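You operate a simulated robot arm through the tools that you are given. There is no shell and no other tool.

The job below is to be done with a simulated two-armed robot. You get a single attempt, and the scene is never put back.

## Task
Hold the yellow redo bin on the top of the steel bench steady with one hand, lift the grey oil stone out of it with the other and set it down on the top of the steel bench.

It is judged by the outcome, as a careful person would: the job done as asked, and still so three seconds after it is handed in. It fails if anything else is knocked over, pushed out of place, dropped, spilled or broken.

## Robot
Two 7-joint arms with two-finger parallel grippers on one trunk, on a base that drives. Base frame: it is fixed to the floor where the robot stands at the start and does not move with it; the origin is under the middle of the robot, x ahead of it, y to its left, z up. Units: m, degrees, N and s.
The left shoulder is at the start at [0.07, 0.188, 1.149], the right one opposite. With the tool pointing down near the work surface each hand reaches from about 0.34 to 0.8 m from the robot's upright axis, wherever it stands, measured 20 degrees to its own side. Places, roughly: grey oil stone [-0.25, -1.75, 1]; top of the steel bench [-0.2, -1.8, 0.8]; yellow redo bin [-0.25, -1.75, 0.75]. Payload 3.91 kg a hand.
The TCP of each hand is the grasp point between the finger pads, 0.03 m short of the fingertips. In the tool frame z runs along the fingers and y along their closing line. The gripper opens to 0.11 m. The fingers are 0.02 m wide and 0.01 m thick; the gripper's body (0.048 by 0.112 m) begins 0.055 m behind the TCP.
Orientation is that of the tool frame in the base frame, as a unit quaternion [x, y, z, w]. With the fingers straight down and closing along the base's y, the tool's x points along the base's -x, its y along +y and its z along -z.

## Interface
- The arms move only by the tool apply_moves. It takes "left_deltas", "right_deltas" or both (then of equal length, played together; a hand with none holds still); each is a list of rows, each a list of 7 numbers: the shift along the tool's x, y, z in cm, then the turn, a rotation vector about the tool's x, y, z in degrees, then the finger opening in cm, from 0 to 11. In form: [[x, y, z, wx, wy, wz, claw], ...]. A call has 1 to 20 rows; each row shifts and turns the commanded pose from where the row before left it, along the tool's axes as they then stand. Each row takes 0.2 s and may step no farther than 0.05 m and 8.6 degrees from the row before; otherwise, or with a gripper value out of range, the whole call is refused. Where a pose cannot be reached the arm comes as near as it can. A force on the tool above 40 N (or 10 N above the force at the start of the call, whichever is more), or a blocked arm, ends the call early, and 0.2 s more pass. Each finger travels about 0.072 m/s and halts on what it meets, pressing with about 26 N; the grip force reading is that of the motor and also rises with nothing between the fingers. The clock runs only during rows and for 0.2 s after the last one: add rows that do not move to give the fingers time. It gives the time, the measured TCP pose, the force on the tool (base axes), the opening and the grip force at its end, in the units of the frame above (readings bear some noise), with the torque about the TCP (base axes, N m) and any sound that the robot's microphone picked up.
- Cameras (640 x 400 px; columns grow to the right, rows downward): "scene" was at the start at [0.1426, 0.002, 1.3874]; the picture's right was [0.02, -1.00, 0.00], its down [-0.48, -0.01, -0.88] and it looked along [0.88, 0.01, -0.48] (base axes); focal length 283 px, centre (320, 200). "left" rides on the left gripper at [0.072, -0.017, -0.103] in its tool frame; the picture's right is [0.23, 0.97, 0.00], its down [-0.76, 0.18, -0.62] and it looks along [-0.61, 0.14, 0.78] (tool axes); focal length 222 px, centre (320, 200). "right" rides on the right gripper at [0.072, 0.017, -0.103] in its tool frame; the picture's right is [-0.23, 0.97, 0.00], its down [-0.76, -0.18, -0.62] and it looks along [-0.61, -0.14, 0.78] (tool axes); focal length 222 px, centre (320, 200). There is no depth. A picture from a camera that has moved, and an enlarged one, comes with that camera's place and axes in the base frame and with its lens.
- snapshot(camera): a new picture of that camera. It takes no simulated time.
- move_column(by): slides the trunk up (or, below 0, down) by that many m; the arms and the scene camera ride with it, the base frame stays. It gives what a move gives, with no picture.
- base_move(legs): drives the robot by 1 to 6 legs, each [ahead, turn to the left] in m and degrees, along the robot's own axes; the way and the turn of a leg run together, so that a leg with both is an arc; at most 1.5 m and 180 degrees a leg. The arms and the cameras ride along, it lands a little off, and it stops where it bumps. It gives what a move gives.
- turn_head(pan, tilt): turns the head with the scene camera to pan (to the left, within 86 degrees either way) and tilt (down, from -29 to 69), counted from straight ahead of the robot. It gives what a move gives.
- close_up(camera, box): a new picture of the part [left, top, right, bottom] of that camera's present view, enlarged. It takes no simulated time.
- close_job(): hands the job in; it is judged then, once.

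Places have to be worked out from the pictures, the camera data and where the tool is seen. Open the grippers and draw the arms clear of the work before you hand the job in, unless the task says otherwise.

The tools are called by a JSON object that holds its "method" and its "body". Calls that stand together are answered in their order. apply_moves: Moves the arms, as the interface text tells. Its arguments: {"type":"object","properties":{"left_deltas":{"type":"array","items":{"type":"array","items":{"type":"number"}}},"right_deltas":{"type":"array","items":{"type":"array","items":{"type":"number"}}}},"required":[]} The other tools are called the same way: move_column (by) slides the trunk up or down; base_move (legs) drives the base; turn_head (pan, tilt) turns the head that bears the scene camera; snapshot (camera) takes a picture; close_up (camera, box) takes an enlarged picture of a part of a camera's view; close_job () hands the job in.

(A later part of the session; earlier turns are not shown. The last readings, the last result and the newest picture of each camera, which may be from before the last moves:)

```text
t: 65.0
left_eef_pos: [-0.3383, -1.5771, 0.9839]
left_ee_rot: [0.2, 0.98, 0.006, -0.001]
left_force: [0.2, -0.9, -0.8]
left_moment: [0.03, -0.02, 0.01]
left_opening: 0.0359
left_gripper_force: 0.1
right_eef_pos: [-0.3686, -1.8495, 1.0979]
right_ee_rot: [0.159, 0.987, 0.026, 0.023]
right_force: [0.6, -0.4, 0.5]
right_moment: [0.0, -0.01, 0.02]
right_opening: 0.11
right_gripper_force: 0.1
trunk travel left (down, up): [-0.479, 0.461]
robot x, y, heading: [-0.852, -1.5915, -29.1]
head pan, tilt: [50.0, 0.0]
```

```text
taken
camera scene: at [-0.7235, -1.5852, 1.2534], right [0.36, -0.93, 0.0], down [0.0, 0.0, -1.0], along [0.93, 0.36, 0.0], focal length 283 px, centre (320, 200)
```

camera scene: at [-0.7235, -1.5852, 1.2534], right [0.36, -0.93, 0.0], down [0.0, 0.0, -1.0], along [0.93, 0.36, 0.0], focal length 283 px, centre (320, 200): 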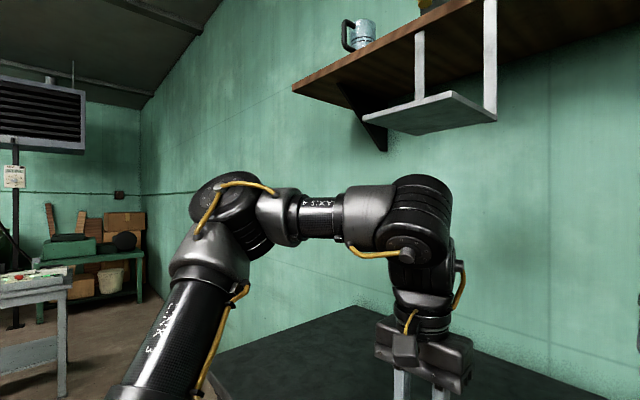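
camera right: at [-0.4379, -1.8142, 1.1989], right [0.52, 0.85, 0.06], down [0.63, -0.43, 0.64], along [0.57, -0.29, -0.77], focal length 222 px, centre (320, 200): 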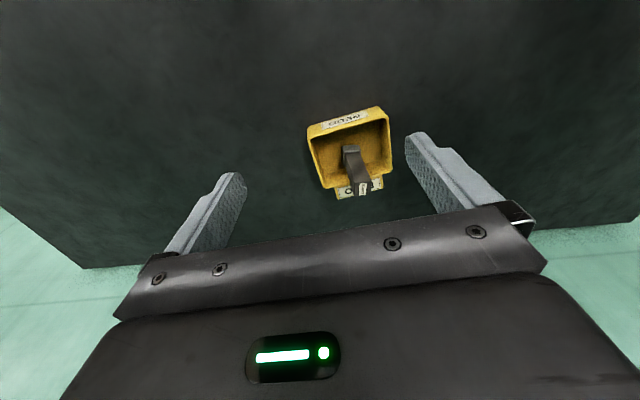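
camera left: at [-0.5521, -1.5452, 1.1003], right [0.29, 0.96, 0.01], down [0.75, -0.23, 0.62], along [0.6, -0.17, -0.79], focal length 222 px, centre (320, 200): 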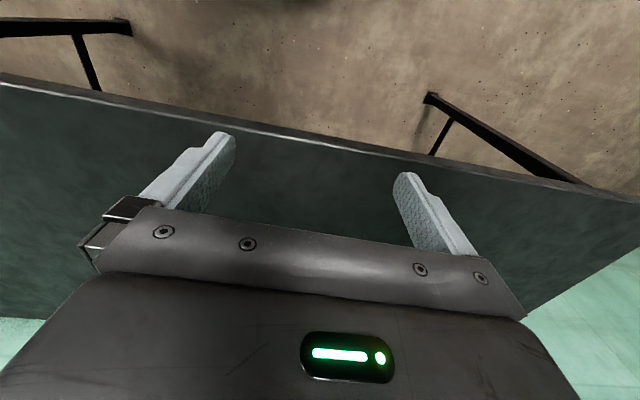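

The elbow and wrist tops are at about z 1.285, a good 0.10 m under the plate. I drive 0.11 m ahead.

{"method": "base_move", "body": {"legs": [[0.11, 0]]}}

{"method": "turn_head", "body": {"pan": 8, "tilt": 45}}

{"method": "snapshot", "body": {"camera": "scene"}}

{"method": "close_up", "body": {"camera": "right", "box": [270, 60, 470, 210]}}

```text
t: 66.2
left_eef_pos: [-0.242, -1.6319, 0.9826]
left_ee_rot: [0.201, 0.98, 0.005, -0.001]
left_force: [0.3, 0.3, -0.4]
left_moment: [0.01, 0.02, -0.01]
left_opening: 0.0359
left_gripper_force: 0.0
right_eef_pos: [-0.2722, -1.9038, 1.0975]
right_ee_rot: [0.159, 0.987, 0.025, 0.022]
right_force: [0.1, 0.2, 0.0]
right_moment: [-0.02, 0.0, -0.04]
right_opening: 0.11
right_gripper_force: 0.1
trunk travel left (down, up): [-0.479, 0.461]
robot x, y, heading: [-0.7545, -1.6459, -29.3]
head pan, tilt: [50.0, 0.0]
```

```text
t: 67.3
left_eef_pos: [-0.2424, -1.6327, 0.9832]
left_ee_rot: [0.2, 0.98, 0.005, 0.0]
left_force: [-0.4, 0.4, -0.2]
left_moment: [0.0, 0.0, -0.03]
left_opening: 0.0361
left_gripper_force: 0.0
right_eef_pos: [-0.2741, -1.9029, 1.0987]
right_ee_rot: [0.16, 0.987, 0.026, 0.022]
right_force: [0.2, -0.4, 0.0]
right_moment: [0.01, 0.0, -0.01]
right_opening: 0.1102
right_gripper_force: 0.0
trunk travel left (down, up): [-0.479, 0.461]
robot x, y, heading: [-0.7559, -1.6441, -28.9]
head pan, tilt: [8.0, 45.0]
```

```text
taken
camera scene: at [-0.6354, -1.7004, 1.1825], right [-0.36, -0.93, 0.0], down [-0.66, 0.26, -0.71], along [0.66, -0.26, -0.71], focal length 283 px, centre (320, 200)
```

scene: 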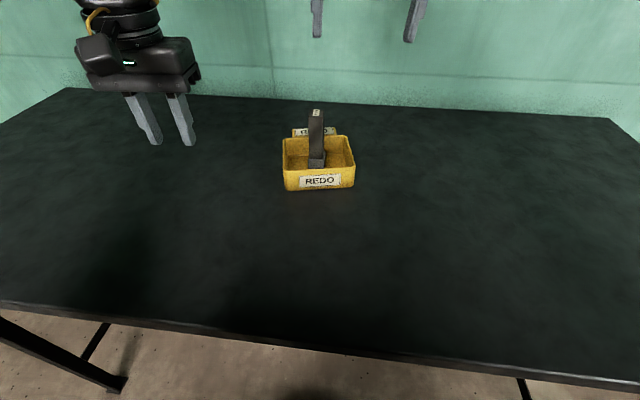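

```text
2.67 times, centred on (370, 135) of right
camera zoom: at [-0.3418, -1.8688, 1.1989], right [0.52, 0.85, 0.06], down [0.63, -0.44, 0.64], along [0.57, -0.29, -0.77], focal length 592 px, centre (187, 373)
```

zoom: 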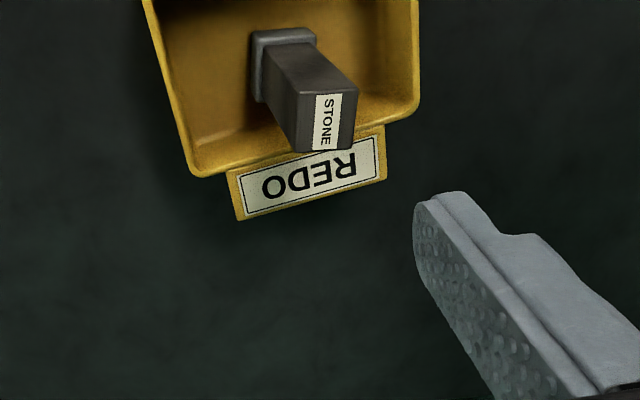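

The right-hand view confirms the stone's axis at [-0.2405, -1.846], top z 0.959. The left hand sits 0.2 m left of the bin, in line with its front wall; I yaw it about 83° there so its fingers will close front-to-back.

{"method": "apply_moves", "body": {"left_deltas": [[0, 0, 0, 0, 0, 8.27, 3.6], [0, 0, 0, 0, 0, 8.27, 3.6], [0, 0, 0, 0, 0, 8.27, 3.6], [0, 0, 0, 0, 0, 8.27, 3.6], [0, 0, 0, 0, 0, 8.27, 3.6], [0, 0, 0, 0, 0, 8.27, 3.6], [0, 0, 0, 0, 0, 8.27, 3.6], [0, 0, 0, 0, 0, 8.27, 3.6], [0, 0, 0, 0, 0, 8.27, 3.6], [0, 0, 0, 0, 0, 8.27, 3.6]]}}

{"method": "snapshot", "body": {"camera": "scene"}}

```text
t: 69.5
left_eef_pos: [-0.2426, -1.6332, 0.9854]
left_ee_rot: [0.798, 0.602, 0.003, -0.003]
left_force: [0.4, -1.0, -0.5]
left_moment: [0.02, 0.0, 0.01]
left_opening: 0.0359
left_gripper_force: 0.1
right_eef_pos: [-0.2725, -1.9042, 1.0975]
right_ee_rot: [0.159, 0.987, 0.025, 0.022]
right_force: [0.6, 0.5, 0.6]
right_moment: [-0.02, 0.04, 0.0]
right_opening: 0.1099
right_gripper_force: 0.1
trunk travel left (down, up): [-0.479, 0.461]
robot x, y, heading: [-0.759, -1.6463, -29.4]
head pan, tilt: [8.0, 45.0]
```

```text
taken
camera scene: at [-0.6355, -1.7005, 1.1824], right [-0.36, -0.93, 0.0], down [-0.66, 0.26, -0.71], along [0.66, -0.26, -0.71], focal length 283 px, centre (320, 200)
```

scene: 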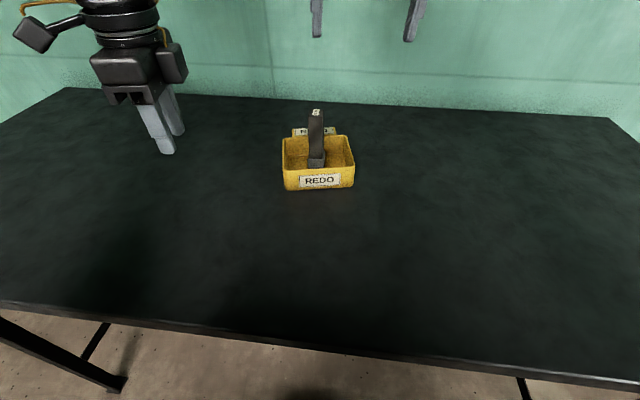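

Yaw is as wanted (fingers now close along the bin's front-back axis). Next I lean the hand 40° to the left in place.

{"method": "apply_moves", "body": {"left_deltas": [[0, 0, 0, 0, -8, 0, 3.6], [0, 0, 0, 0, -8, 0, 3.6], [0, 0, 0, 0, -8, 0, 3.6], [0, 0, 0, 0, -8, 0, 3.6], [0, 0, 0, 0, -8, 0, 3.6]]}}

{"method": "snapshot", "body": {"camera": "scene"}}

{"method": "snapshot", "body": {"camera": "left"}}

```text
t: 70.8
left_eef_pos: [-0.2429, -1.6308, 0.9848]
left_ee_rot: [0.75, 0.568, -0.271, 0.203]
left_force: [0.2, 0.3, 0.5]
left_moment: [0.03, 0.0, 0.0]
left_opening: 0.036
left_gripper_force: 0.2
right_eef_pos: [-0.2717, -1.903, 1.0981]
right_ee_rot: [0.16, 0.987, 0.025, 0.022]
right_force: [-0.4, 0.3, -0.7]
right_moment: [0.0, 0.0, -0.02]
right_opening: 0.11
right_gripper_force: 0.1
trunk travel left (down, up): [-0.479, 0.461]
robot x, y, heading: [-0.7571, -1.6438, -29.0]
head pan, tilt: [8.0, 45.0]
```

```text
taken
camera scene: at [-0.635, -1.6992, 1.1825], right [-0.36, -0.93, 0.0], down [-0.66, 0.26, -0.71], along [0.66, -0.26, -0.71], focal length 283 px, centre (320, 200)
```

scene: 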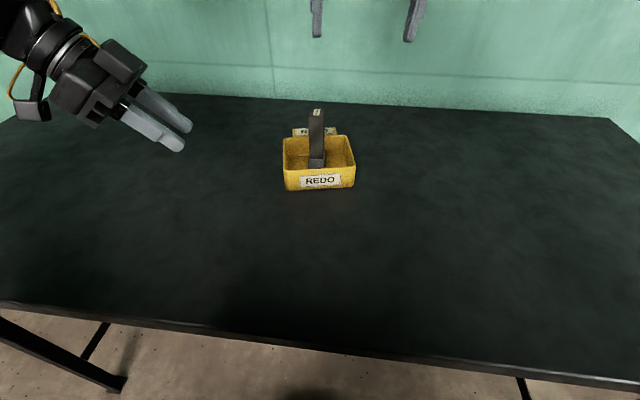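

```text
taken
camera left: at [-0.2254, -1.5102, 1.0175], right [0.98, -0.1, -0.15], down [0.12, -0.23, 0.97], along [-0.13, -0.97, -0.22], focal length 222 px, centre (320, 200)
```

left: 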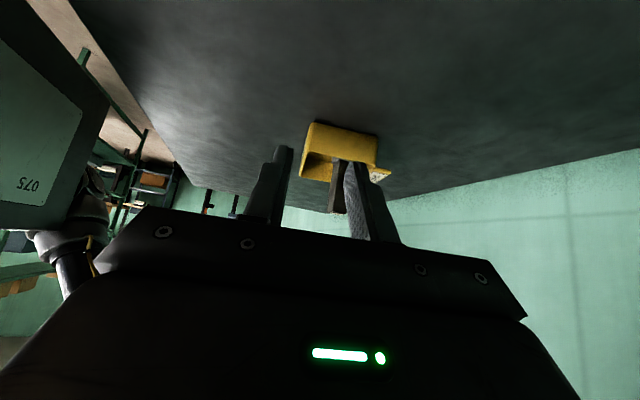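

The lean works (39.6°, closing axis at -15.8°). I bring the left hand to a pre-grasp point up-left of the front wall, fingertips still about 4 cm above the rim.

{"method": "apply_moves", "body": {"left_deltas": [[-1.68, 0.12, 1.86, 0, 0, 0, 3.6], [-1.68, 0.12, 1.86, 0, 0, 0, 3.6], [-1.68, 0.12, 1.86, 0, 0, 0, 3.6], [-1.68, 0.12, 1.86, 0, 0, 0, 3.6], [-1.65, 0.1, 1.87, 0, 0, 0, 3.6]]}}

{"method": "snapshot", "body": {"camera": "scene"}}

{"method": "close_up", "body": {"camera": "scene", "box": [220, 80, 380, 200]}}

{"method": "snapshot", "body": {"camera": "left"}}

{"method": "snapshot", "body": {"camera": "right"}}

```text
t: 72.0
left_eef_pos: [-0.2701, -1.7528, 0.9642]
left_ee_rot: [0.75, 0.569, -0.27, 0.202]
left_force: [0.0, -0.1, 0.2]
left_moment: [-0.02, 0.0, 0.0]
left_opening: 0.036
left_gripper_force: 0.0
right_eef_pos: [-0.2729, -1.9053, 1.0988]
right_ee_rot: [0.159, 0.987, 0.026, 0.023]
right_force: [-1.1, -0.2, -0.3]
right_moment: [0.05, 0.01, 0.02]
right_opening: 0.1101
right_gripper_force: 0.0
trunk travel left (down, up): [-0.479, 0.461]
robot x, y, heading: [-0.7604, -1.6456, -29.4]
head pan, tilt: [8.0, 45.0]
```

```text
taken
camera scene: at [-0.6356, -1.7014, 1.1824], right [-0.36, -0.93, 0.0], down [-0.66, 0.26, -0.71], along [0.66, -0.26, -0.71], focal length 283 px, centre (320, 200)
```

scene: 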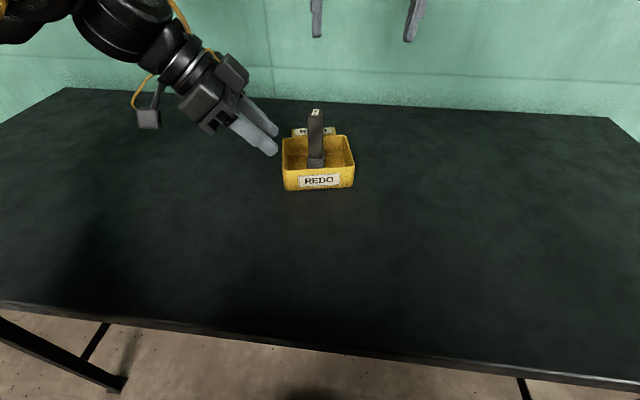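

```text
3.33 times, centred on (300, 140) of scene
camera zoom: at [-0.6356, -1.7014, 1.1824], right [-0.36, -0.93, 0.0], down [-0.66, 0.26, -0.71], along [0.66, -0.26, -0.71], focal length 942 px, centre (387, 400)
```

zoom: 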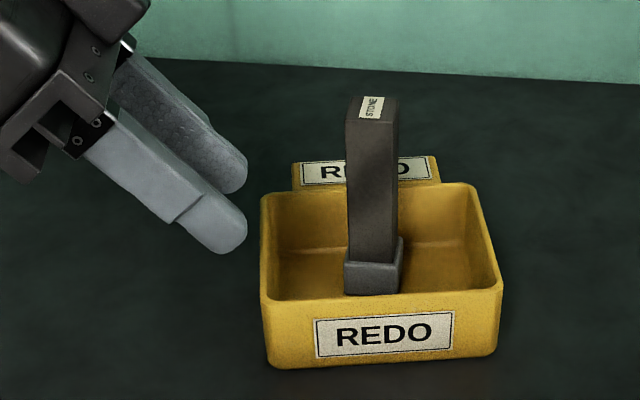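

```text
taken
camera left: at [-0.2533, -1.6321, 0.9983], right [0.98, -0.1, -0.15], down [0.12, -0.24, 0.96], along [-0.13, -0.97, -0.22], focal length 222 px, centre (320, 200)
```

left: 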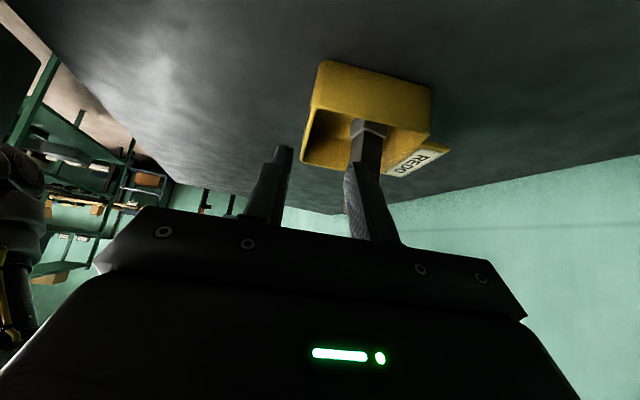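

```text
taken
camera right: at [-0.3419, -1.8698, 1.1987], right [0.52, 0.85, 0.07], down [0.63, -0.44, 0.64], along [0.57, -0.29, -0.77], focal length 222 px, centre (320, 200)
```

right: 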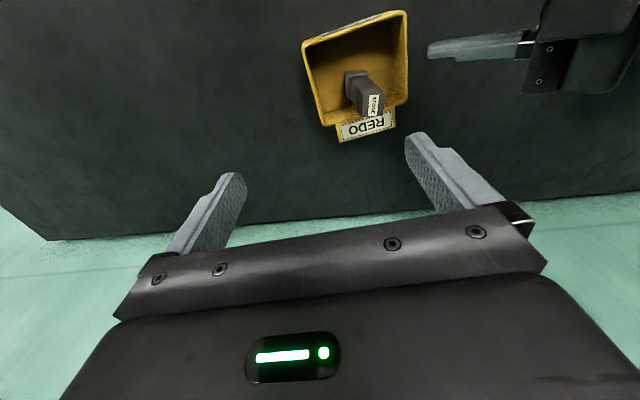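

The fingers straddle the line of the front wall as computed (one will go just inside, one outside). I advance 5 cm along the finger axis and look again before going into the bin.

{"method": "apply_moves", "body": {"left_deltas": [[0, -0.05, 1.7, 0, 0, 0, 3.6], [0, -0.05, 1.7, 0, 0, 0, 3.6], [-0.05, -0.05, 1.6, 0, 0, 0, 3.6]]}}

{"method": "close_up", "body": {"camera": "scene", "box": [220, 80, 380, 200]}}

{"method": "close_up", "body": {"camera": "right", "box": [270, 0, 430, 120]}}

```text
t: 72.8
left_eef_pos: [-0.2781, -1.7826, 0.9263]
left_ee_rot: [0.751, 0.568, -0.27, 0.202]
left_force: [0.5, -1.5, -0.6]
left_moment: [-0.01, -0.03, 0.02]
left_opening: 0.0361
left_gripper_force: 0.2
right_eef_pos: [-0.2727, -1.9047, 1.0978]
right_ee_rot: [0.159, 0.987, 0.026, 0.022]
right_force: [-0.2, 0.0, 0.0]
right_moment: [0.0, -0.01, -0.04]
right_opening: 0.1099
right_gripper_force: 0.0
trunk travel left (down, up): [-0.479, 0.461]
robot x, y, heading: [-0.7574, -1.6469, -29.0]
head pan, tilt: [8.0, 45.0]
```

```text
3.33 times, centred on (300, 140) of scene
camera zoom: at [-0.6352, -1.7009, 1.1824], right [-0.36, -0.93, 0.0], down [-0.66, 0.26, -0.71], along [0.66, -0.26, -0.71], focal length 942 px, centre (387, 400)
```

zoom: 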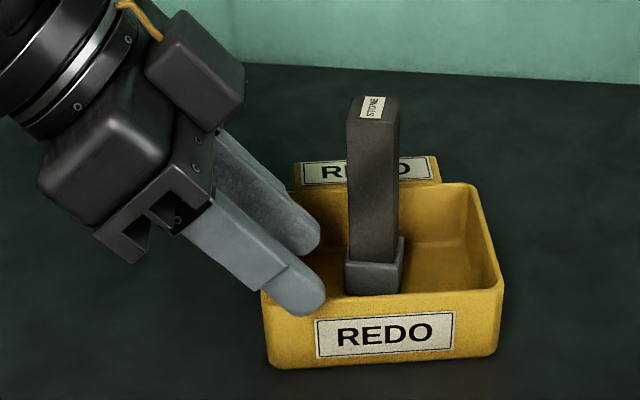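

```text
3.33 times, centred on (350, 60) of right
camera zoom: at [-0.3415, -1.8693, 1.1987], right [0.52, 0.85, 0.06], down [0.63, -0.44, 0.64], along [0.57, -0.29, -0.77], focal length 740 px, centre (220, 667)
```

zoom: 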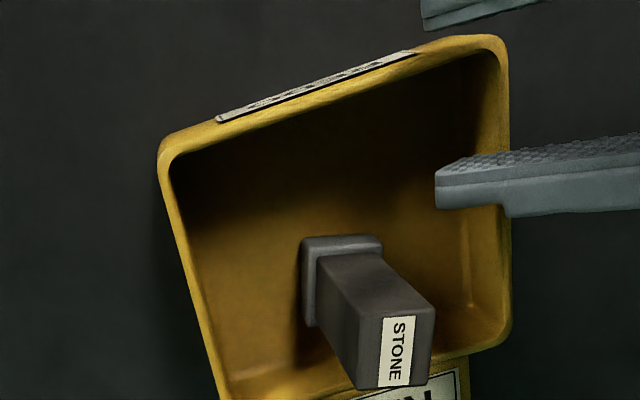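

Both fingertips are over the bin with the front wall between them and the left rim clear below. I go in the last 3.9 cm slowly, watching the force.

{"method": "apply_moves", "body": {"left_deltas": [[-0.03, -0.06, 1.0, 0, 0, 0, 3.6], [-0.03, -0.06, 1.0, 0, 0, 0, 3.6], [-0.03, -0.06, 1.0, 0, 0, 0, 3.6], [0, 0, 0.88, 0, 0, 0, 3.6]]}}

{"method": "close_up", "body": {"camera": "scene", "box": [220, 80, 380, 200]}}

{"method": "close_up", "body": {"camera": "right", "box": [270, 0, 430, 120]}}

```text
t: 73.8
left_eef_pos: [-0.2889, -1.8061, 0.8961]
left_ee_rot: [0.75, 0.569, -0.27, 0.202]
left_force: [-0.3, -0.6, -0.3]
left_moment: [0.01, -0.04, 0.03]
left_opening: 0.0359
left_gripper_force: 0.1
right_eef_pos: [-0.2734, -1.9041, 1.0977]
right_ee_rot: [0.16, 0.987, 0.026, 0.023]
right_force: [0.0, -0.2, -0.5]
right_moment: [-0.02, -0.01, 0.0]
right_opening: 0.11
right_gripper_force: 0.1
trunk travel left (down, up): [-0.479, 0.461]
robot x, y, heading: [-0.7562, -1.6503, -29.1]
head pan, tilt: [8.0, 45.0]
```

```text
3.33 times, centred on (300, 140) of scene
camera zoom: at [-0.6355, -1.7006, 1.1824], right [-0.36, -0.93, 0.0], down [-0.66, 0.26, -0.71], along [0.66, -0.26, -0.71], focal length 942 px, centre (387, 400)
```

zoom: 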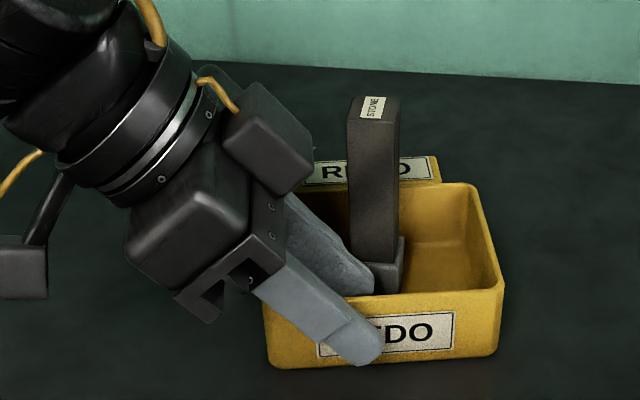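

```text
3.33 times, centred on (350, 60) of right
camera zoom: at [-0.3418, -1.8689, 1.1989], right [0.52, 0.85, 0.06], down [0.63, -0.44, 0.64], along [0.57, -0.29, -0.77], focal length 740 px, centre (220, 667)
```

zoom: 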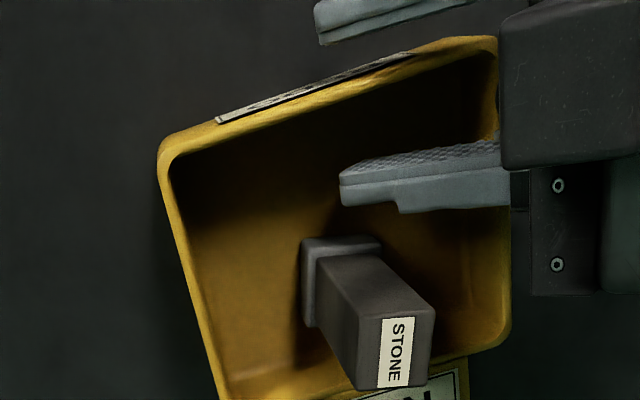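

The fingers are astride the front wall without touching (force near 0), but the view shows the wall about 5 mm nearer to me than the fingers' middle. I shift 0.5 cm toward me and then close gently on the wall.

{"method": "apply_moves", "body": {"left_deltas": [[0, -0.25, 0, 0, 0, 0, 3.6], [0, -0.25, 0, 0, 0, 0, 3.6], [0, 0, 0, 0, 0, 0, 2.4], [0, 0, 0, 0, 0, 0, 1.8]]}}

{"method": "close_up", "body": {"camera": "scene", "box": [240, 90, 360, 180]}}

{"method": "close_up", "body": {"camera": "right", "box": [270, 0, 430, 120]}}

```text
t: 74.8
left_eef_pos: [-0.295, -1.8049, 0.8971]
left_ee_rot: [0.75, 0.569, -0.269, 0.202]
left_force: [-0.1, -0.3, -0.3]
left_moment: [-0.01, 0.02, -0.01]
left_opening: 0.018
left_gripper_force: 0.1
right_eef_pos: [-0.273, -1.904, 1.0988]
right_ee_rot: [0.159, 0.987, 0.026, 0.023]
right_force: [-0.7, -0.4, -0.5]
right_moment: [0.0, 0.01, -0.01]
right_opening: 0.11
right_gripper_force: 0.0
trunk travel left (down, up): [-0.479, 0.461]
robot x, y, heading: [-0.7524, -1.6466, -29.5]
head pan, tilt: [8.0, 45.0]
```

```text
4.44 times, centred on (300, 135) of scene
camera zoom: at [-0.6356, -1.7005, 1.1824], right [-0.36, -0.93, 0.0], down [-0.66, 0.26, -0.71], along [0.66, -0.26, -0.71], focal length 1256 px, centre (409, 489)
```

zoom: 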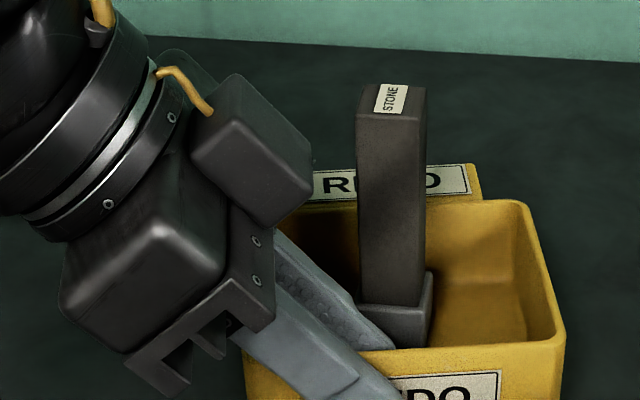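

```text
3.33 times, centred on (350, 60) of right
camera zoom: at [-0.3419, -1.8688, 1.1989], right [0.52, 0.85, 0.06], down [0.63, -0.44, 0.64], along [0.57, -0.29, -0.77], focal length 740 px, centre (220, 667)
```

zoom: 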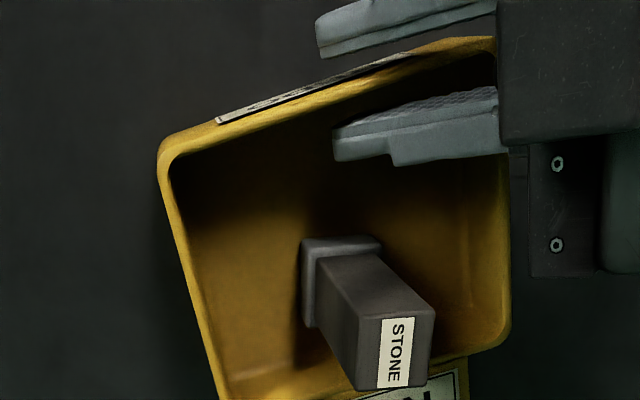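

The wall is centred between the pads with a few millimetres each side. I close fully on it and give the fingers time.

{"method": "apply_moves", "body": {"left_deltas": [[0, -0.1, 0, 0, 0, 0, 1.4], [0, 0, 0, 0, 0, 0, 1.0], [0, 0, 0, 0, 0, 0, 0.6], [0, 0, 0, 0, 0, 0, 0.2], [0, 0, 0, 0, 0, 0, 0], [0, 0, 0, 0, 0, 0, 0]]}}

{"method": "close_up", "body": {"camera": "scene", "box": [220, 80, 380, 200]}}

{"method": "close_up", "body": {"camera": "right", "box": [270, 0, 430, 120]}}

```text
t: 76.2
left_eef_pos: [-0.2952, -1.805, 0.897]
left_ee_rot: [0.75, 0.569, -0.269, 0.203]
left_force: [0.2, 0.0, 0.3]
left_moment: [-0.04, -0.06, 0.0]
left_opening: 0.0033
left_gripper_force: 25.8
right_eef_pos: [-0.2717, -1.9043, 1.0985]
right_ee_rot: [0.159, 0.987, 0.026, 0.023]
right_force: [0.0, -0.9, 0.0]
right_moment: [0.01, 0.03, -0.02]
right_opening: 0.11
right_gripper_force: 0.0
trunk travel left (down, up): [-0.479, 0.461]
robot x, y, heading: [-0.7572, -1.6491, -29.2]
head pan, tilt: [8.0, 45.0]
```

```text
3.33 times, centred on (300, 140) of scene
camera zoom: at [-0.6356, -1.7005, 1.1824], right [-0.36, -0.93, 0.0], down [-0.66, 0.26, -0.71], along [0.66, -0.26, -0.71], focal length 942 px, centre (387, 400)
```

zoom: 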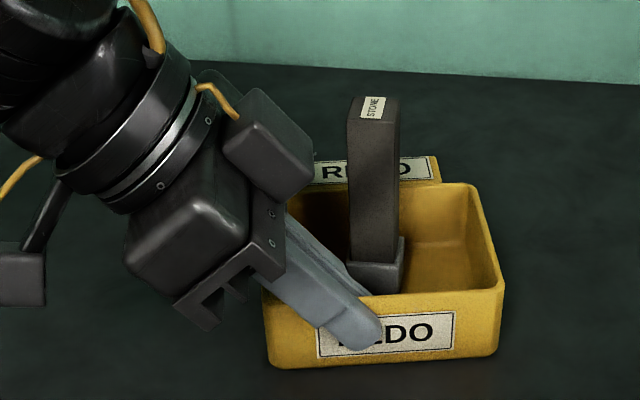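

```text
3.33 times, centred on (350, 60) of right
camera zoom: at [-0.3419, -1.8688, 1.1989], right [0.52, 0.85, 0.06], down [0.63, -0.44, 0.64], along [0.57, -0.29, -0.77], focal length 740 px, centre (220, 667)
```

zoom: 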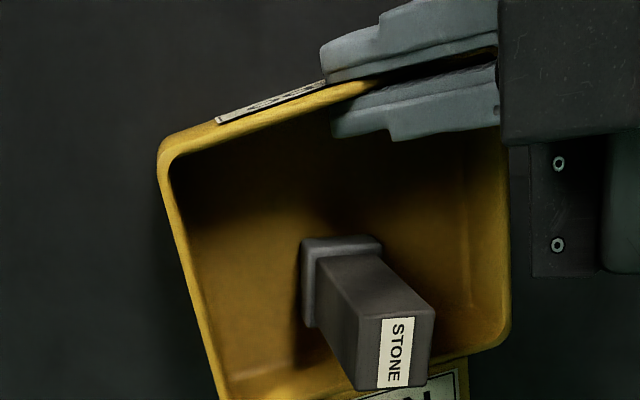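

The left hand holds the front wall firmly (opening 3.3 mm, 26 N) and the bin hasn't moved. The stone's faces point to about -24°; I level the right hand, yaw it to match, lower it to tip height z ≈ 1.0 (above the stone) and narrow its opening to 5 cm.

{"method": "apply_moves", "body": {"right_deltas": [[0, 0, 1.0, 3.35, 2.0, 5.5, 9.5], [0, 0, 2.0, 0, 0, 0, 8], [0, 0, 2.0, 0, 0, 0, 6.5], [0, 0, 1.9, 0, 0, 0, 5], [0, 0, 0, 0, 0, 0, 5]]}}

{"method": "snapshot", "body": {"camera": "scene"}}

{"method": "snapshot", "body": {"camera": "right"}}

```text
t: 77.3
left_eef_pos: [-0.2951, -1.8049, 0.8968]
left_ee_rot: [0.75, 0.569, -0.27, 0.203]
left_force: [0.4, -0.8, 1.1]
left_moment: [-0.12, -0.08, 0.07]
left_opening: 0.0036
left_gripper_force: 25.9
right_eef_pos: [-0.2797, -1.8913, 1.0187]
right_ee_rot: [0.205, 0.979, 0.0, 0.0]
right_force: [1.3, 0.1, 0.3]
right_moment: [-0.02, 0.03, -0.02]
right_opening: 0.0502
right_gripper_force: 0.1
right hand out of reach, approached as far as the arm can: row 1
trunk travel left (down, up): [-0.479, 0.461]
robot x, y, heading: [-0.7575, -1.6481, -29.3]
head pan, tilt: [8.0, 45.0]
```

```text
taken
camera scene: at [-0.6357, -1.7005, 1.1824], right [-0.36, -0.93, 0.0], down [-0.66, 0.26, -0.71], along [0.66, -0.26, -0.71], focal length 283 px, centre (320, 200)
```

scene: 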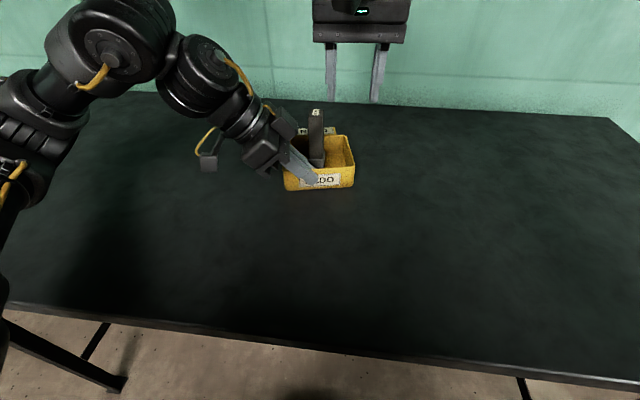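

```text
taken
camera right: at [-0.3387, -1.8452, 1.1211], right [0.6, 0.8, 0.0], down [0.63, -0.47, 0.62], along [0.5, -0.37, -0.78], focal length 222 px, centre (320, 200)
```

right: 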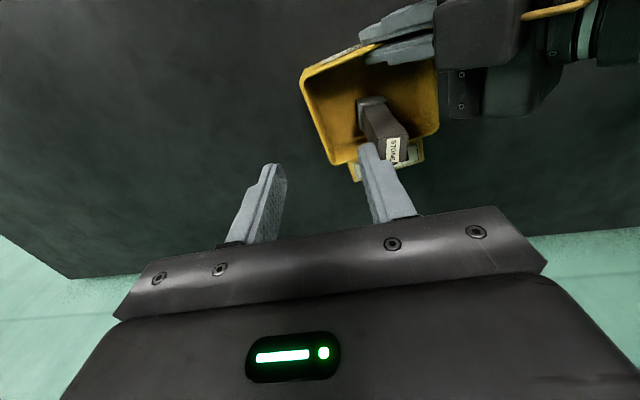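

The right hand is level and yawed to -23.7°, fingertips 3 cm above the stone's top. I move it sideways to sit centred over the stone at [-0.241, -1.846].

{"method": "apply_moves", "body": {"right_deltas": [[-0.57, 1.9, 0, 0, 0, 0, 5], [-0.57, 1.9, 0, 0, 0, 0, 5], [-0.58, 1.9, 0, 0, 0, 0, 5], [0, 0, 0, 0, 0, 0, 5]]}}

{"method": "close_up", "body": {"camera": "scene", "box": [220, 60, 400, 195]}}

{"method": "snapshot", "body": {"camera": "right"}}

{"method": "close_up", "body": {"camera": "right", "box": [230, 90, 410, 225]}}

```text
t: 78.5
left_eef_pos: [-0.2945, -1.8036, 0.8966]
left_ee_rot: [0.75, 0.569, -0.269, 0.203]
left_force: [0.1, 0.7, 0.3]
left_moment: [-0.1, -0.09, 0.06]
left_opening: 0.0035
left_gripper_force: 25.9
right_eef_pos: [-0.2487, -1.8943, 1.039]
right_ee_rot: [0.238, 0.97, 0.039, 0.01]
right_force: [-0.2, -0.8, -0.4]
right_moment: [0.03, -0.02, 0.0]
right_opening: 0.05
right_gripper_force: 0.0
right hand out of reach, approached as far as the arm can: row 3
trunk travel left (down, up): [-0.479, 0.461]
robot x, y, heading: [-0.7567, -1.6474, -29.2]
head pan, tilt: [8.0, 45.0]
stopped in row 4 (right hand): the arm was blocked; the commanded pose is now the measured one
```

```text
2.96 times, centred on (310, 128) of scene
camera zoom: at [-0.6358, -1.7008, 1.1824], right [-0.36, -0.93, 0.0], down [-0.66, 0.26, -0.71], along [0.66, -0.26, -0.71], focal length 837 px, centre (350, 415)
```

zoom: 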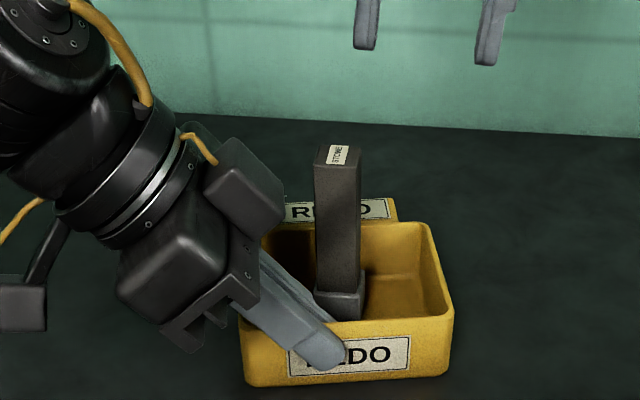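

```text
taken
camera right: at [-0.3096, -1.8534, 1.1431], right [0.65, 0.76, 0.08], down [0.57, -0.55, 0.61], along [0.5, -0.35, -0.79], focal length 222 px, centre (320, 200)
```

right: 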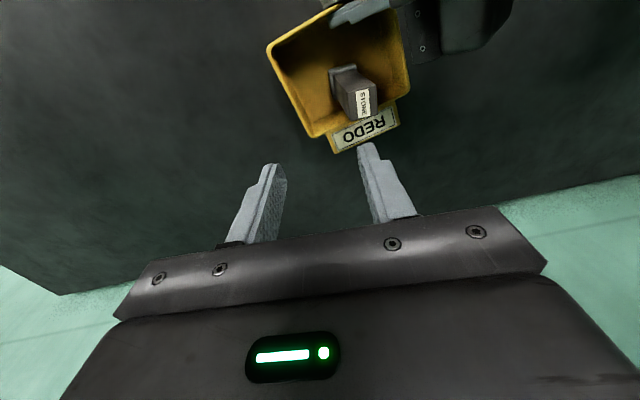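

```text
2.96 times, centred on (320, 158) of right
camera zoom: at [-0.3096, -1.8534, 1.1431], right [0.65, 0.76, 0.08], down [0.57, -0.55, 0.61], along [0.5, -0.35, -0.79], focal length 658 px, centre (320, 326)
```

zoom: 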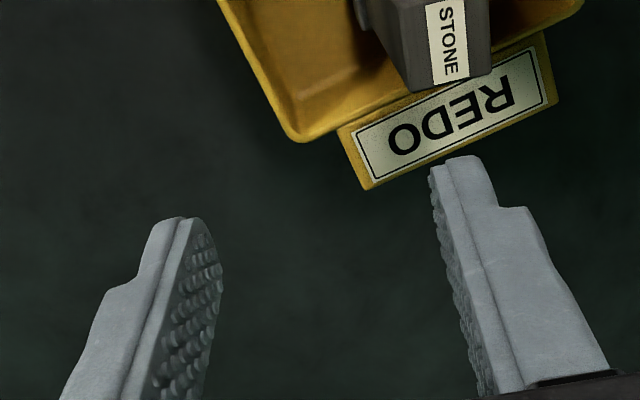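

The right hand stopped short again at about l = +0.03 m (cross-body). I look at the right arm itself to see what limits it.

{"method": "turn_head", "body": {"pan": -45, "tilt": 0}}

{"method": "snapshot", "body": {"camera": "scene"}}

{"method": "turn_head", "body": {"pan": 5, "tilt": 5}}

{"method": "snapshot", "body": {"camera": "scene"}}

```text
t: 79.8
left_eef_pos: [-0.2959, -1.8054, 0.8969]
left_ee_rot: [0.75, 0.569, -0.269, 0.203]
left_force: [0.5, 0.6, 0.9]
left_moment: [-0.04, -0.1, -0.02]
left_opening: 0.0036
left_gripper_force: 25.7
right_eef_pos: [-0.2491, -1.8943, 1.0401]
right_ee_rot: [0.237, 0.971, 0.04, 0.01]
right_force: [-1.4, 0.5, -0.2]
right_moment: [-0.05, 0.0, -0.02]
right_opening: 0.05
right_gripper_force: 0.1
trunk travel left (down, up): [-0.479, 0.461]
robot x, y, heading: [-0.7563, -1.6489, -29.0]
head pan, tilt: [-45.0, 0.0]
```

```text
taken
camera scene: at [-0.6868, -1.7577, 1.2534], right [-0.96, -0.27, 0.0], down [0.0, 0.0, -1.0], along [0.27, -0.96, 0.0], focal length 283 px, centre (320, 200)
```

scene: 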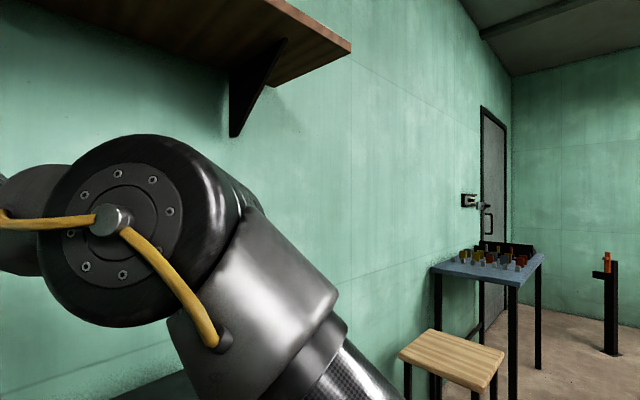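

```text
t: 81.0
left_eef_pos: [-0.2952, -1.8044, 0.8972]
left_ee_rot: [0.75, 0.569, -0.27, 0.202]
left_force: [1.7, -0.5, 0.9]
left_moment: [-0.06, -0.07, -0.03]
left_opening: 0.0038
left_gripper_force: 26.0
right_eef_pos: [-0.2501, -1.8955, 1.0397]
right_ee_rot: [0.238, 0.97, 0.04, 0.01]
right_force: [0.6, -0.4, 0.4]
right_moment: [-0.01, -0.01, 0.0]
right_opening: 0.0501
right_gripper_force: 0.0
trunk travel left (down, up): [-0.479, 0.461]
robot x, y, heading: [-0.757, -1.6488, -29.1]
head pan, tilt: [5.0, 5.0]
```

```text
taken
camera scene: at [-0.6277, -1.7088, 1.2455], right [-0.41, -0.91, 0.0], down [-0.08, 0.04, -1.0], along [0.91, -0.41, -0.09], focal length 283 px, centre (320, 200)
```

scene: 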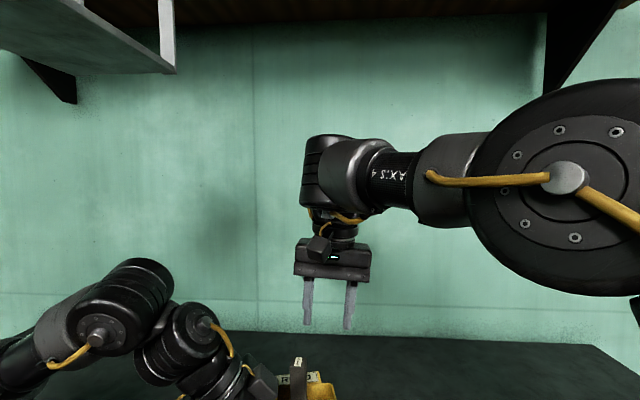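

The right arm is near a joint limit reaching cross-body. Turning the base about 14° to the left will put the bin slightly to my right, which suits both arms. First I release the bin's wall, back the left hand out along its own axis, and move the right hand off to the right at height.

{"method": "apply_moves", "body": {"left_deltas": [[0, 0, 0, 0, 0, 0, 1.5], [0, 0, 0, 0, 0, 0, 3.0], [0, 0, 0, 0, 0, 0, 3.6], [0, 0, -2.0, 0, 0, 0, 3.6], [0, 0, -3.5, 0, 0, 0, 3.6], [0, 0, -3.5, 0, 0, 0, 3.6]], "right_deltas": [[0, 0, 0, 0, 0, 0, 5], [0, -1.5, 0, 2.5, 2.5, -2, 5], [0, -2.5, 0, 2.0, 1.5, -2, 5], [0, -2.5, 0, 0, 0, 0, 5], [0, -2.5, 0, 0, 0, 0, 5], [0, -2, 0, 0, 0, 0, 5]]}}

{"method": "turn_head", "body": {"pan": 8, "tilt": 40}}

{"method": "snapshot", "body": {"camera": "scene"}}

```text
t: 82.3
left_eef_pos: [-0.2829, -1.7488, 0.9665]
left_ee_rot: [0.751, 0.568, -0.269, 0.203]
left_force: [-0.2, 0.1, 0.8]
left_moment: [0.0, 0.01, -0.01]
left_opening: 0.0361
left_gripper_force: 0.1
right_eef_pos: [-0.304, -1.9804, 1.0275]
right_ee_rot: [0.2, 0.979, 0.007, -0.03]
right_force: [-0.1, 0.6, -1.1]
right_moment: [0.02, -0.02, -0.01]
right_opening: 0.0497
right_gripper_force: 0.0
right hand out of reach, approached as far as the arm can: row 3
trunk travel left (down, up): [-0.479, 0.461]
robot x, y, heading: [-0.7595, -1.6475, -29.1]
head pan, tilt: [5.0, 5.0]
```

```text
t: 83.4
left_eef_pos: [-0.2825, -1.7489, 0.9654]
left_ee_rot: [0.751, 0.569, -0.269, 0.202]
left_force: [-0.4, 0.2, -0.2]
left_moment: [0.01, 0.03, -0.01]
left_opening: 0.0359
left_gripper_force: 0.0
right_eef_pos: [-0.3032, -1.9812, 1.0282]
right_ee_rot: [0.201, 0.979, 0.008, -0.033]
right_force: [-0.4, 0.7, 0.1]
right_moment: [-0.02, 0.06, 0.0]
right_opening: 0.0501
right_gripper_force: 0.2
trunk travel left (down, up): [-0.479, 0.461]
robot x, y, heading: [-0.7596, -1.6477, -29.1]
head pan, tilt: [8.0, 40.0]
```

```text
taken
camera scene: at [-0.6321, -1.7018, 1.1898], right [-0.36, -0.93, 0.0], down [-0.6, 0.23, -0.77], along [0.71, -0.28, -0.64], focal length 283 px, centre (320, 200)
```

scene: 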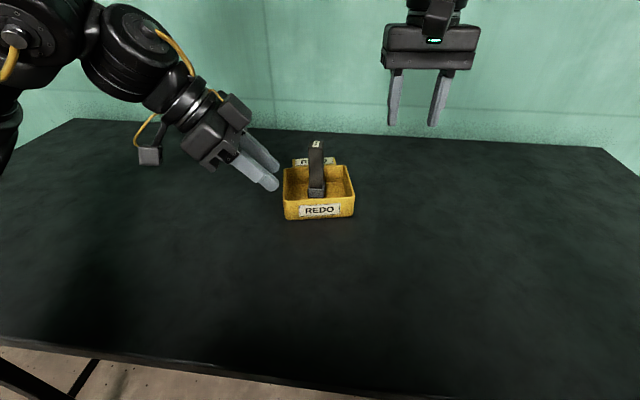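

The bin is undisturbed. I move the right hand 5 cm farther right and level it, then turn the base 14° left.

{"method": "apply_moves", "body": {"right_deltas": [[0, -2.5, 0, 0.1, -3.9, 0, 5], [0, -2.5, 0, 0, 0, 0, 5]]}}

{"method": "base_move", "body": {"legs": [[0, 14]]}}

{"method": "snapshot", "body": {"camera": "scene"}}

{"method": "snapshot", "body": {"camera": "right"}}

```text
t: 84.0
left_eef_pos: [-0.2818, -1.7491, 0.9654]
left_ee_rot: [0.75, 0.569, -0.269, 0.202]
left_force: [0.9, -0.2, 0.6]
left_moment: [-0.02, 0.01, 0.04]
left_opening: 0.0362
left_gripper_force: 0.1
right_eef_pos: [-0.3224, -2.0267, 1.0236]
right_ee_rot: [0.2, 0.98, -0.001, 0.0]
right_force: [0.0, -0.6, -0.3]
right_moment: [-0.04, 0.03, -0.02]
right_opening: 0.05
right_gripper_force: 0.0
trunk travel left (down, up): [-0.479, 0.461]
robot x, y, heading: [-0.7554, -1.6487, -29.2]
head pan, tilt: [8.0, 40.0]
```

```text
t: 85.2
left_eef_pos: [-0.2715, -1.6305, 0.9661]
left_ee_rot: [0.675, 0.656, -0.242, 0.235]
left_force: [0.7, -0.4, 0.1]
left_moment: [0.0, -0.02, 0.0]
left_opening: 0.036
left_gripper_force: 0.1
right_eef_pos: [-0.2435, -1.9089, 1.0252]
right_ee_rot: [0.079, 0.997, -0.001, 0.001]
right_force: [-0.7, 1.1, -0.7]
right_moment: [-0.02, -0.02, -0.02]
right_opening: 0.0504
right_gripper_force: 0.1
trunk travel left (down, up): [-0.479, 0.461]
robot x, y, heading: [-0.7529, -1.6466, -15.3]
head pan, tilt: [8.0, 40.0]
```

```text
taken
camera scene: at [-0.6225, -1.6699, 1.1897], right [-0.12, -0.99, 0.0], down [-0.64, 0.08, -0.77], along [0.76, -0.1, -0.64], focal length 283 px, centre (320, 200)
```

scene: 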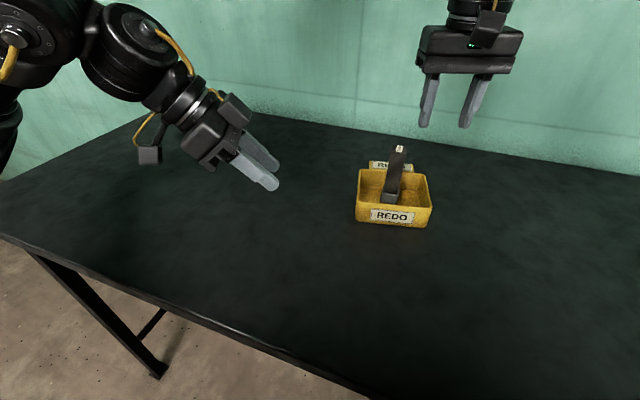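

```text
taken
camera right: at [-0.3131, -1.8797, 1.1273], right [0.38, 0.93, 0.0], down [0.72, -0.29, 0.63], along [0.58, -0.24, -0.78], focal length 222 px, centre (320, 200)
```

right: 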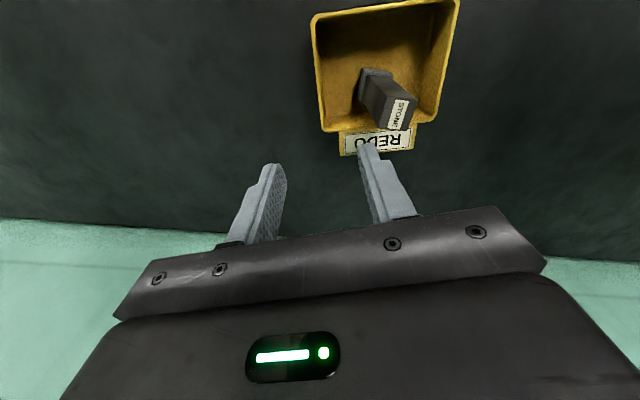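

After the turn the bin is untouched and slightly to my right. I yaw the right hand back to the stone's -24° and bring it over the stone at the same height to test reach.

{"method": "apply_moves", "body": {"right_deltas": [[0, 0, 0, 0, 0, 7.5, 5], [0, 0, 0, 0, 0, 7.4, 5], [1.17, 2.0, 0, 0, 0, 0, 5], [1.16, 2.0, 0, 0, 0, 0, 5], [0, 1.85, 0, 0, 0, 0, 5], [0, 0, 0, 0, 0, 0, 5]]}}

{"method": "snapshot", "body": {"camera": "right"}}

{"method": "close_up", "body": {"camera": "scene", "box": [310, 100, 470, 220]}}

```text
t: 86.6
left_eef_pos: [-0.2724, -1.6312, 0.9661]
left_ee_rot: [0.676, 0.656, -0.243, 0.234]
left_force: [0.4, -0.1, -0.2]
left_moment: [0.0, -0.04, 0.0]
left_opening: 0.036
left_gripper_force: 0.1
right_eef_pos: [-0.2417, -1.8472, 1.0262]
right_ee_rot: [0.208, 0.978, 0.0, 0.001]
right_force: [0.1, 0.5, 1.0]
right_moment: [-0.01, -0.02, -0.01]
right_opening: 0.0502
right_gripper_force: 0.1
trunk travel left (down, up): [-0.479, 0.461]
robot x, y, heading: [-0.7586, -1.6473, -15.3]
head pan, tilt: [8.0, 40.0]
```

```text
taken
camera right: at [-0.3017, -1.8014, 1.1283], right [0.6, 0.8, 0.0], down [0.62, -0.47, 0.62], along [0.5, -0.38, -0.78], focal length 222 px, centre (320, 200)
```

right: 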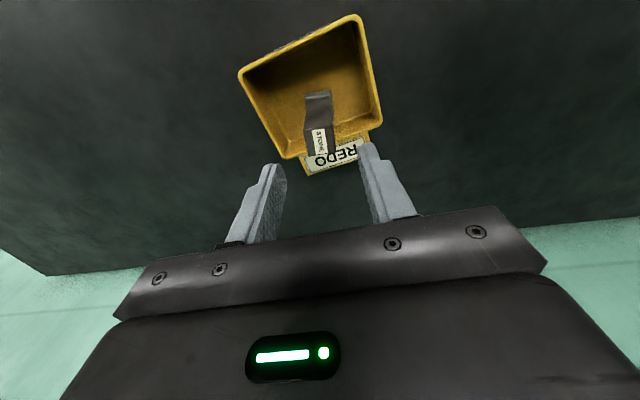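

```text
3.33 times, centred on (390, 160) of scene
camera zoom: at [-0.6228, -1.671, 1.1897], right [-0.12, -0.99, 0.0], down [-0.64, 0.08, -0.77], along [0.76, -0.1, -0.64], focal length 942 px, centre (87, 333)
```

zoom: 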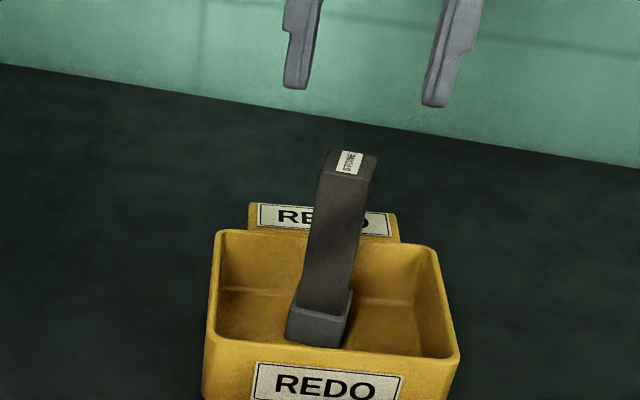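

The right hand reaches the spot over the stone exactly, level. I zoom in with its camera to check the centring between the fingers.

{"method": "close_up", "body": {"camera": "right", "box": [240, 80, 400, 200]}}

```text
3.33 times, centred on (320, 140) of right
camera zoom: at [-0.3017, -1.8014, 1.1283], right [0.6, 0.8, 0.0], down [0.62, -0.47, 0.62], along [0.5, -0.38, -0.78], focal length 740 px, centre (320, 400)
```

zoom: 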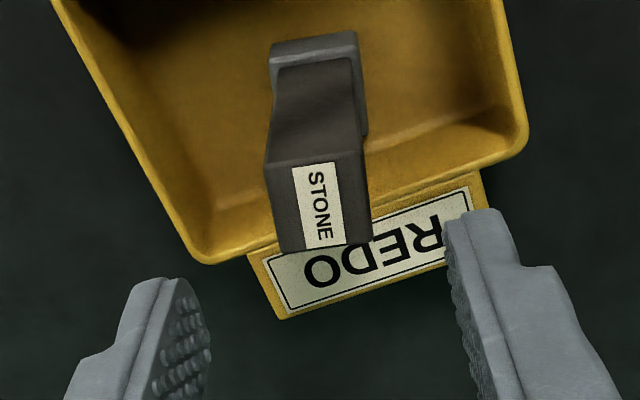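

Centring is within 1 mm; the stone is turned about 3° more, which I'll correct. Now I turn the left hand back to the bin's axis and return it to its pre-grasp point beside the front wall.

{"method": "apply_moves", "body": {"left_deltas": [[0, 0, 0, 4.45, 0, 5.4, 3.6], [0, 0, 0, 4.45, 0, 5.4, 3.6], [-2.24, 0.55, 1.86, 0, 0, 0, 3.6], [-2.24, 0.55, 1.86, 0, 0, 0, 3.6], [-2.24, 0.55, 1.86, 0, 0, 0, 3.6], [-2.24, 0.55, 1.86, 0, 0, 0, 3.6], [0, 0, 0, 0, 0, 0, 3.6]], "right_deltas": [[0, 0, 0, 0, 0, 1.75, 5], [0, 0, 0, 0, 0, 1.75, 5], [0, 0, 0, 0, 0, 0, 5], [0, 0, 0, 0, 0, 0, 5], [0, 0, 0, 0, 0, 0, 5], [0, 0, 0, 0, 0, 0, 5], [0, 0, 0, 0, 0, 0, 5]]}}

{"method": "snapshot", "body": {"camera": "scene"}}

{"method": "close_up", "body": {"camera": "scene", "box": [290, 100, 450, 220]}}

```text
t: 88.2
left_eef_pos: [-0.2832, -1.7467, 0.966]
left_ee_rot: [0.75, 0.569, -0.27, 0.203]
left_force: [0.4, 0.3, 0.0]
left_moment: [0.01, 0.03, -0.01]
left_opening: 0.0359
left_gripper_force: 0.1
right_eef_pos: [-0.242, -1.846, 1.0266]
right_ee_rot: [0.238, 0.971, -0.001, 0.003]
right_force: [-0.2, 0.9, 0.2]
right_moment: [-0.03, -0.01, 0.01]
right_opening: 0.0503
right_gripper_force: 0.1
trunk travel left (down, up): [-0.479, 0.461]
robot x, y, heading: [-0.7555, -1.6479, -15.3]
head pan, tilt: [8.0, 40.0]
```

```text
taken
camera scene: at [-0.6224, -1.6695, 1.1897], right [-0.12, -0.99, 0.0], down [-0.64, 0.08, -0.77], along [0.76, -0.1, -0.64], focal length 283 px, centre (320, 200)
```

scene: 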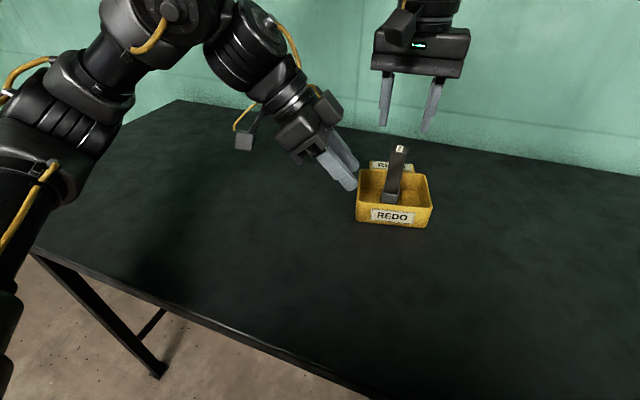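

```text
3.33 times, centred on (370, 160) of scene
camera zoom: at [-0.6224, -1.6695, 1.1897], right [-0.12, -0.99, 0.0], down [-0.64, 0.08, -0.77], along [0.76, -0.1, -0.64], focal length 942 px, centre (153, 333)
```

zoom: 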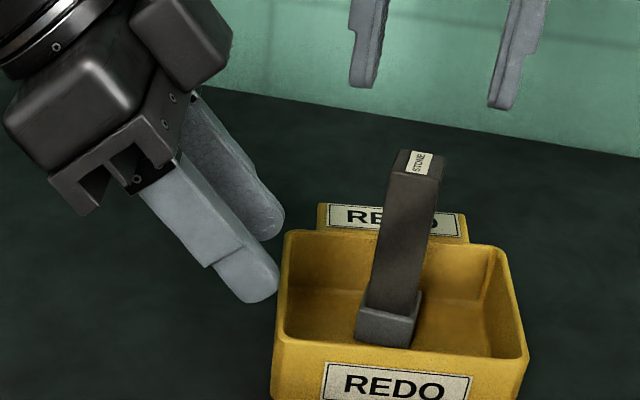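

The left hand is back at pre-grasp with the same orientation. I slide it along the finger axis to the same place on the front wall as before.

{"method": "apply_moves", "body": {"left_deltas": [[0, 0.15, 1.8, 0, 0, 0, 3.6], [0, 0.15, 1.8, 0, 0, 0, 3.6], [-0.05, 0.1, 1.8, 0, 0, 0, 3.6], [-0.05, 0.05, 1.8, 0, 0, 0, 3.6], [-0.05, 0, 1.8, 0, 0, 0, 3.6], [0, 0, 0, 0, 0, 0, 3.0]]}}

{"method": "close_up", "body": {"camera": "scene", "box": [290, 100, 450, 220]}}

{"method": "close_up", "body": {"camera": "right", "box": [220, 0, 420, 150]}}

```text
t: 89.6
left_eef_pos: [-0.295, -1.8037, 0.8962]
left_ee_rot: [0.75, 0.569, -0.27, 0.203]
left_force: [-0.7, -0.1, 0.3]
left_moment: [0.0, -0.02, -0.03]
left_opening: 0.03
left_gripper_force: 0.1
right_eef_pos: [-0.2411, -1.8459, 1.0258]
right_ee_rot: [0.238, 0.971, 0.0, 0.002]
right_force: [0.2, 0.7, 0.7]
right_moment: [-0.01, 0.0, 0.01]
right_opening: 0.0499
right_gripper_force: 0.1
trunk travel left (down, up): [-0.479, 0.461]
robot x, y, heading: [-0.7553, -1.6473, -15.3]
head pan, tilt: [8.0, 40.0]
```

```text
3.33 times, centred on (370, 160) of scene
camera zoom: at [-0.6226, -1.67, 1.1897], right [-0.12, -0.99, 0.0], down [-0.64, 0.08, -0.77], along [0.76, -0.1, -0.64], focal length 942 px, centre (153, 333)
```

zoom: 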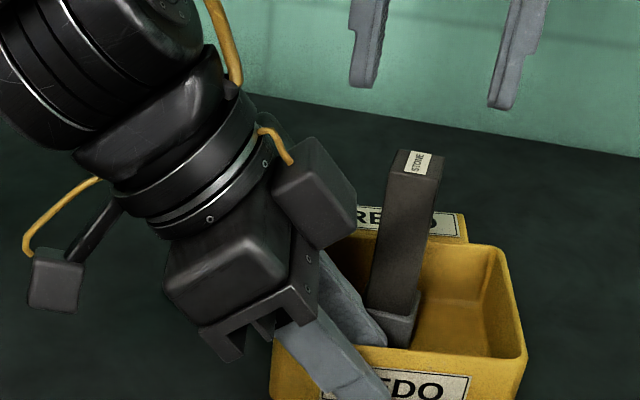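

```text
2.67 times, centred on (320, 75) of right
camera zoom: at [-0.2984, -1.7968, 1.1278], right [0.65, 0.76, 0.0], down [0.59, -0.51, 0.63], along [0.47, -0.41, -0.78], focal length 592 px, centre (320, 533)
```

zoom: 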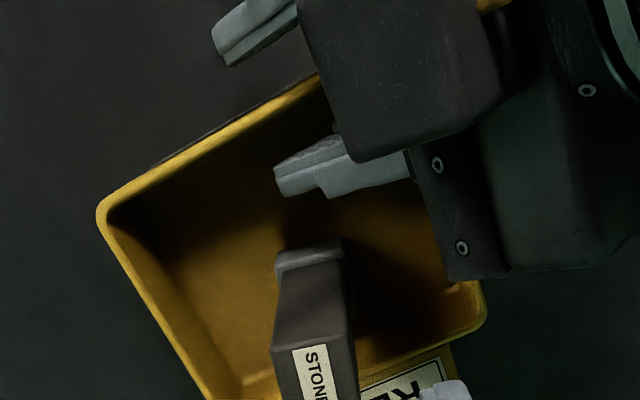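

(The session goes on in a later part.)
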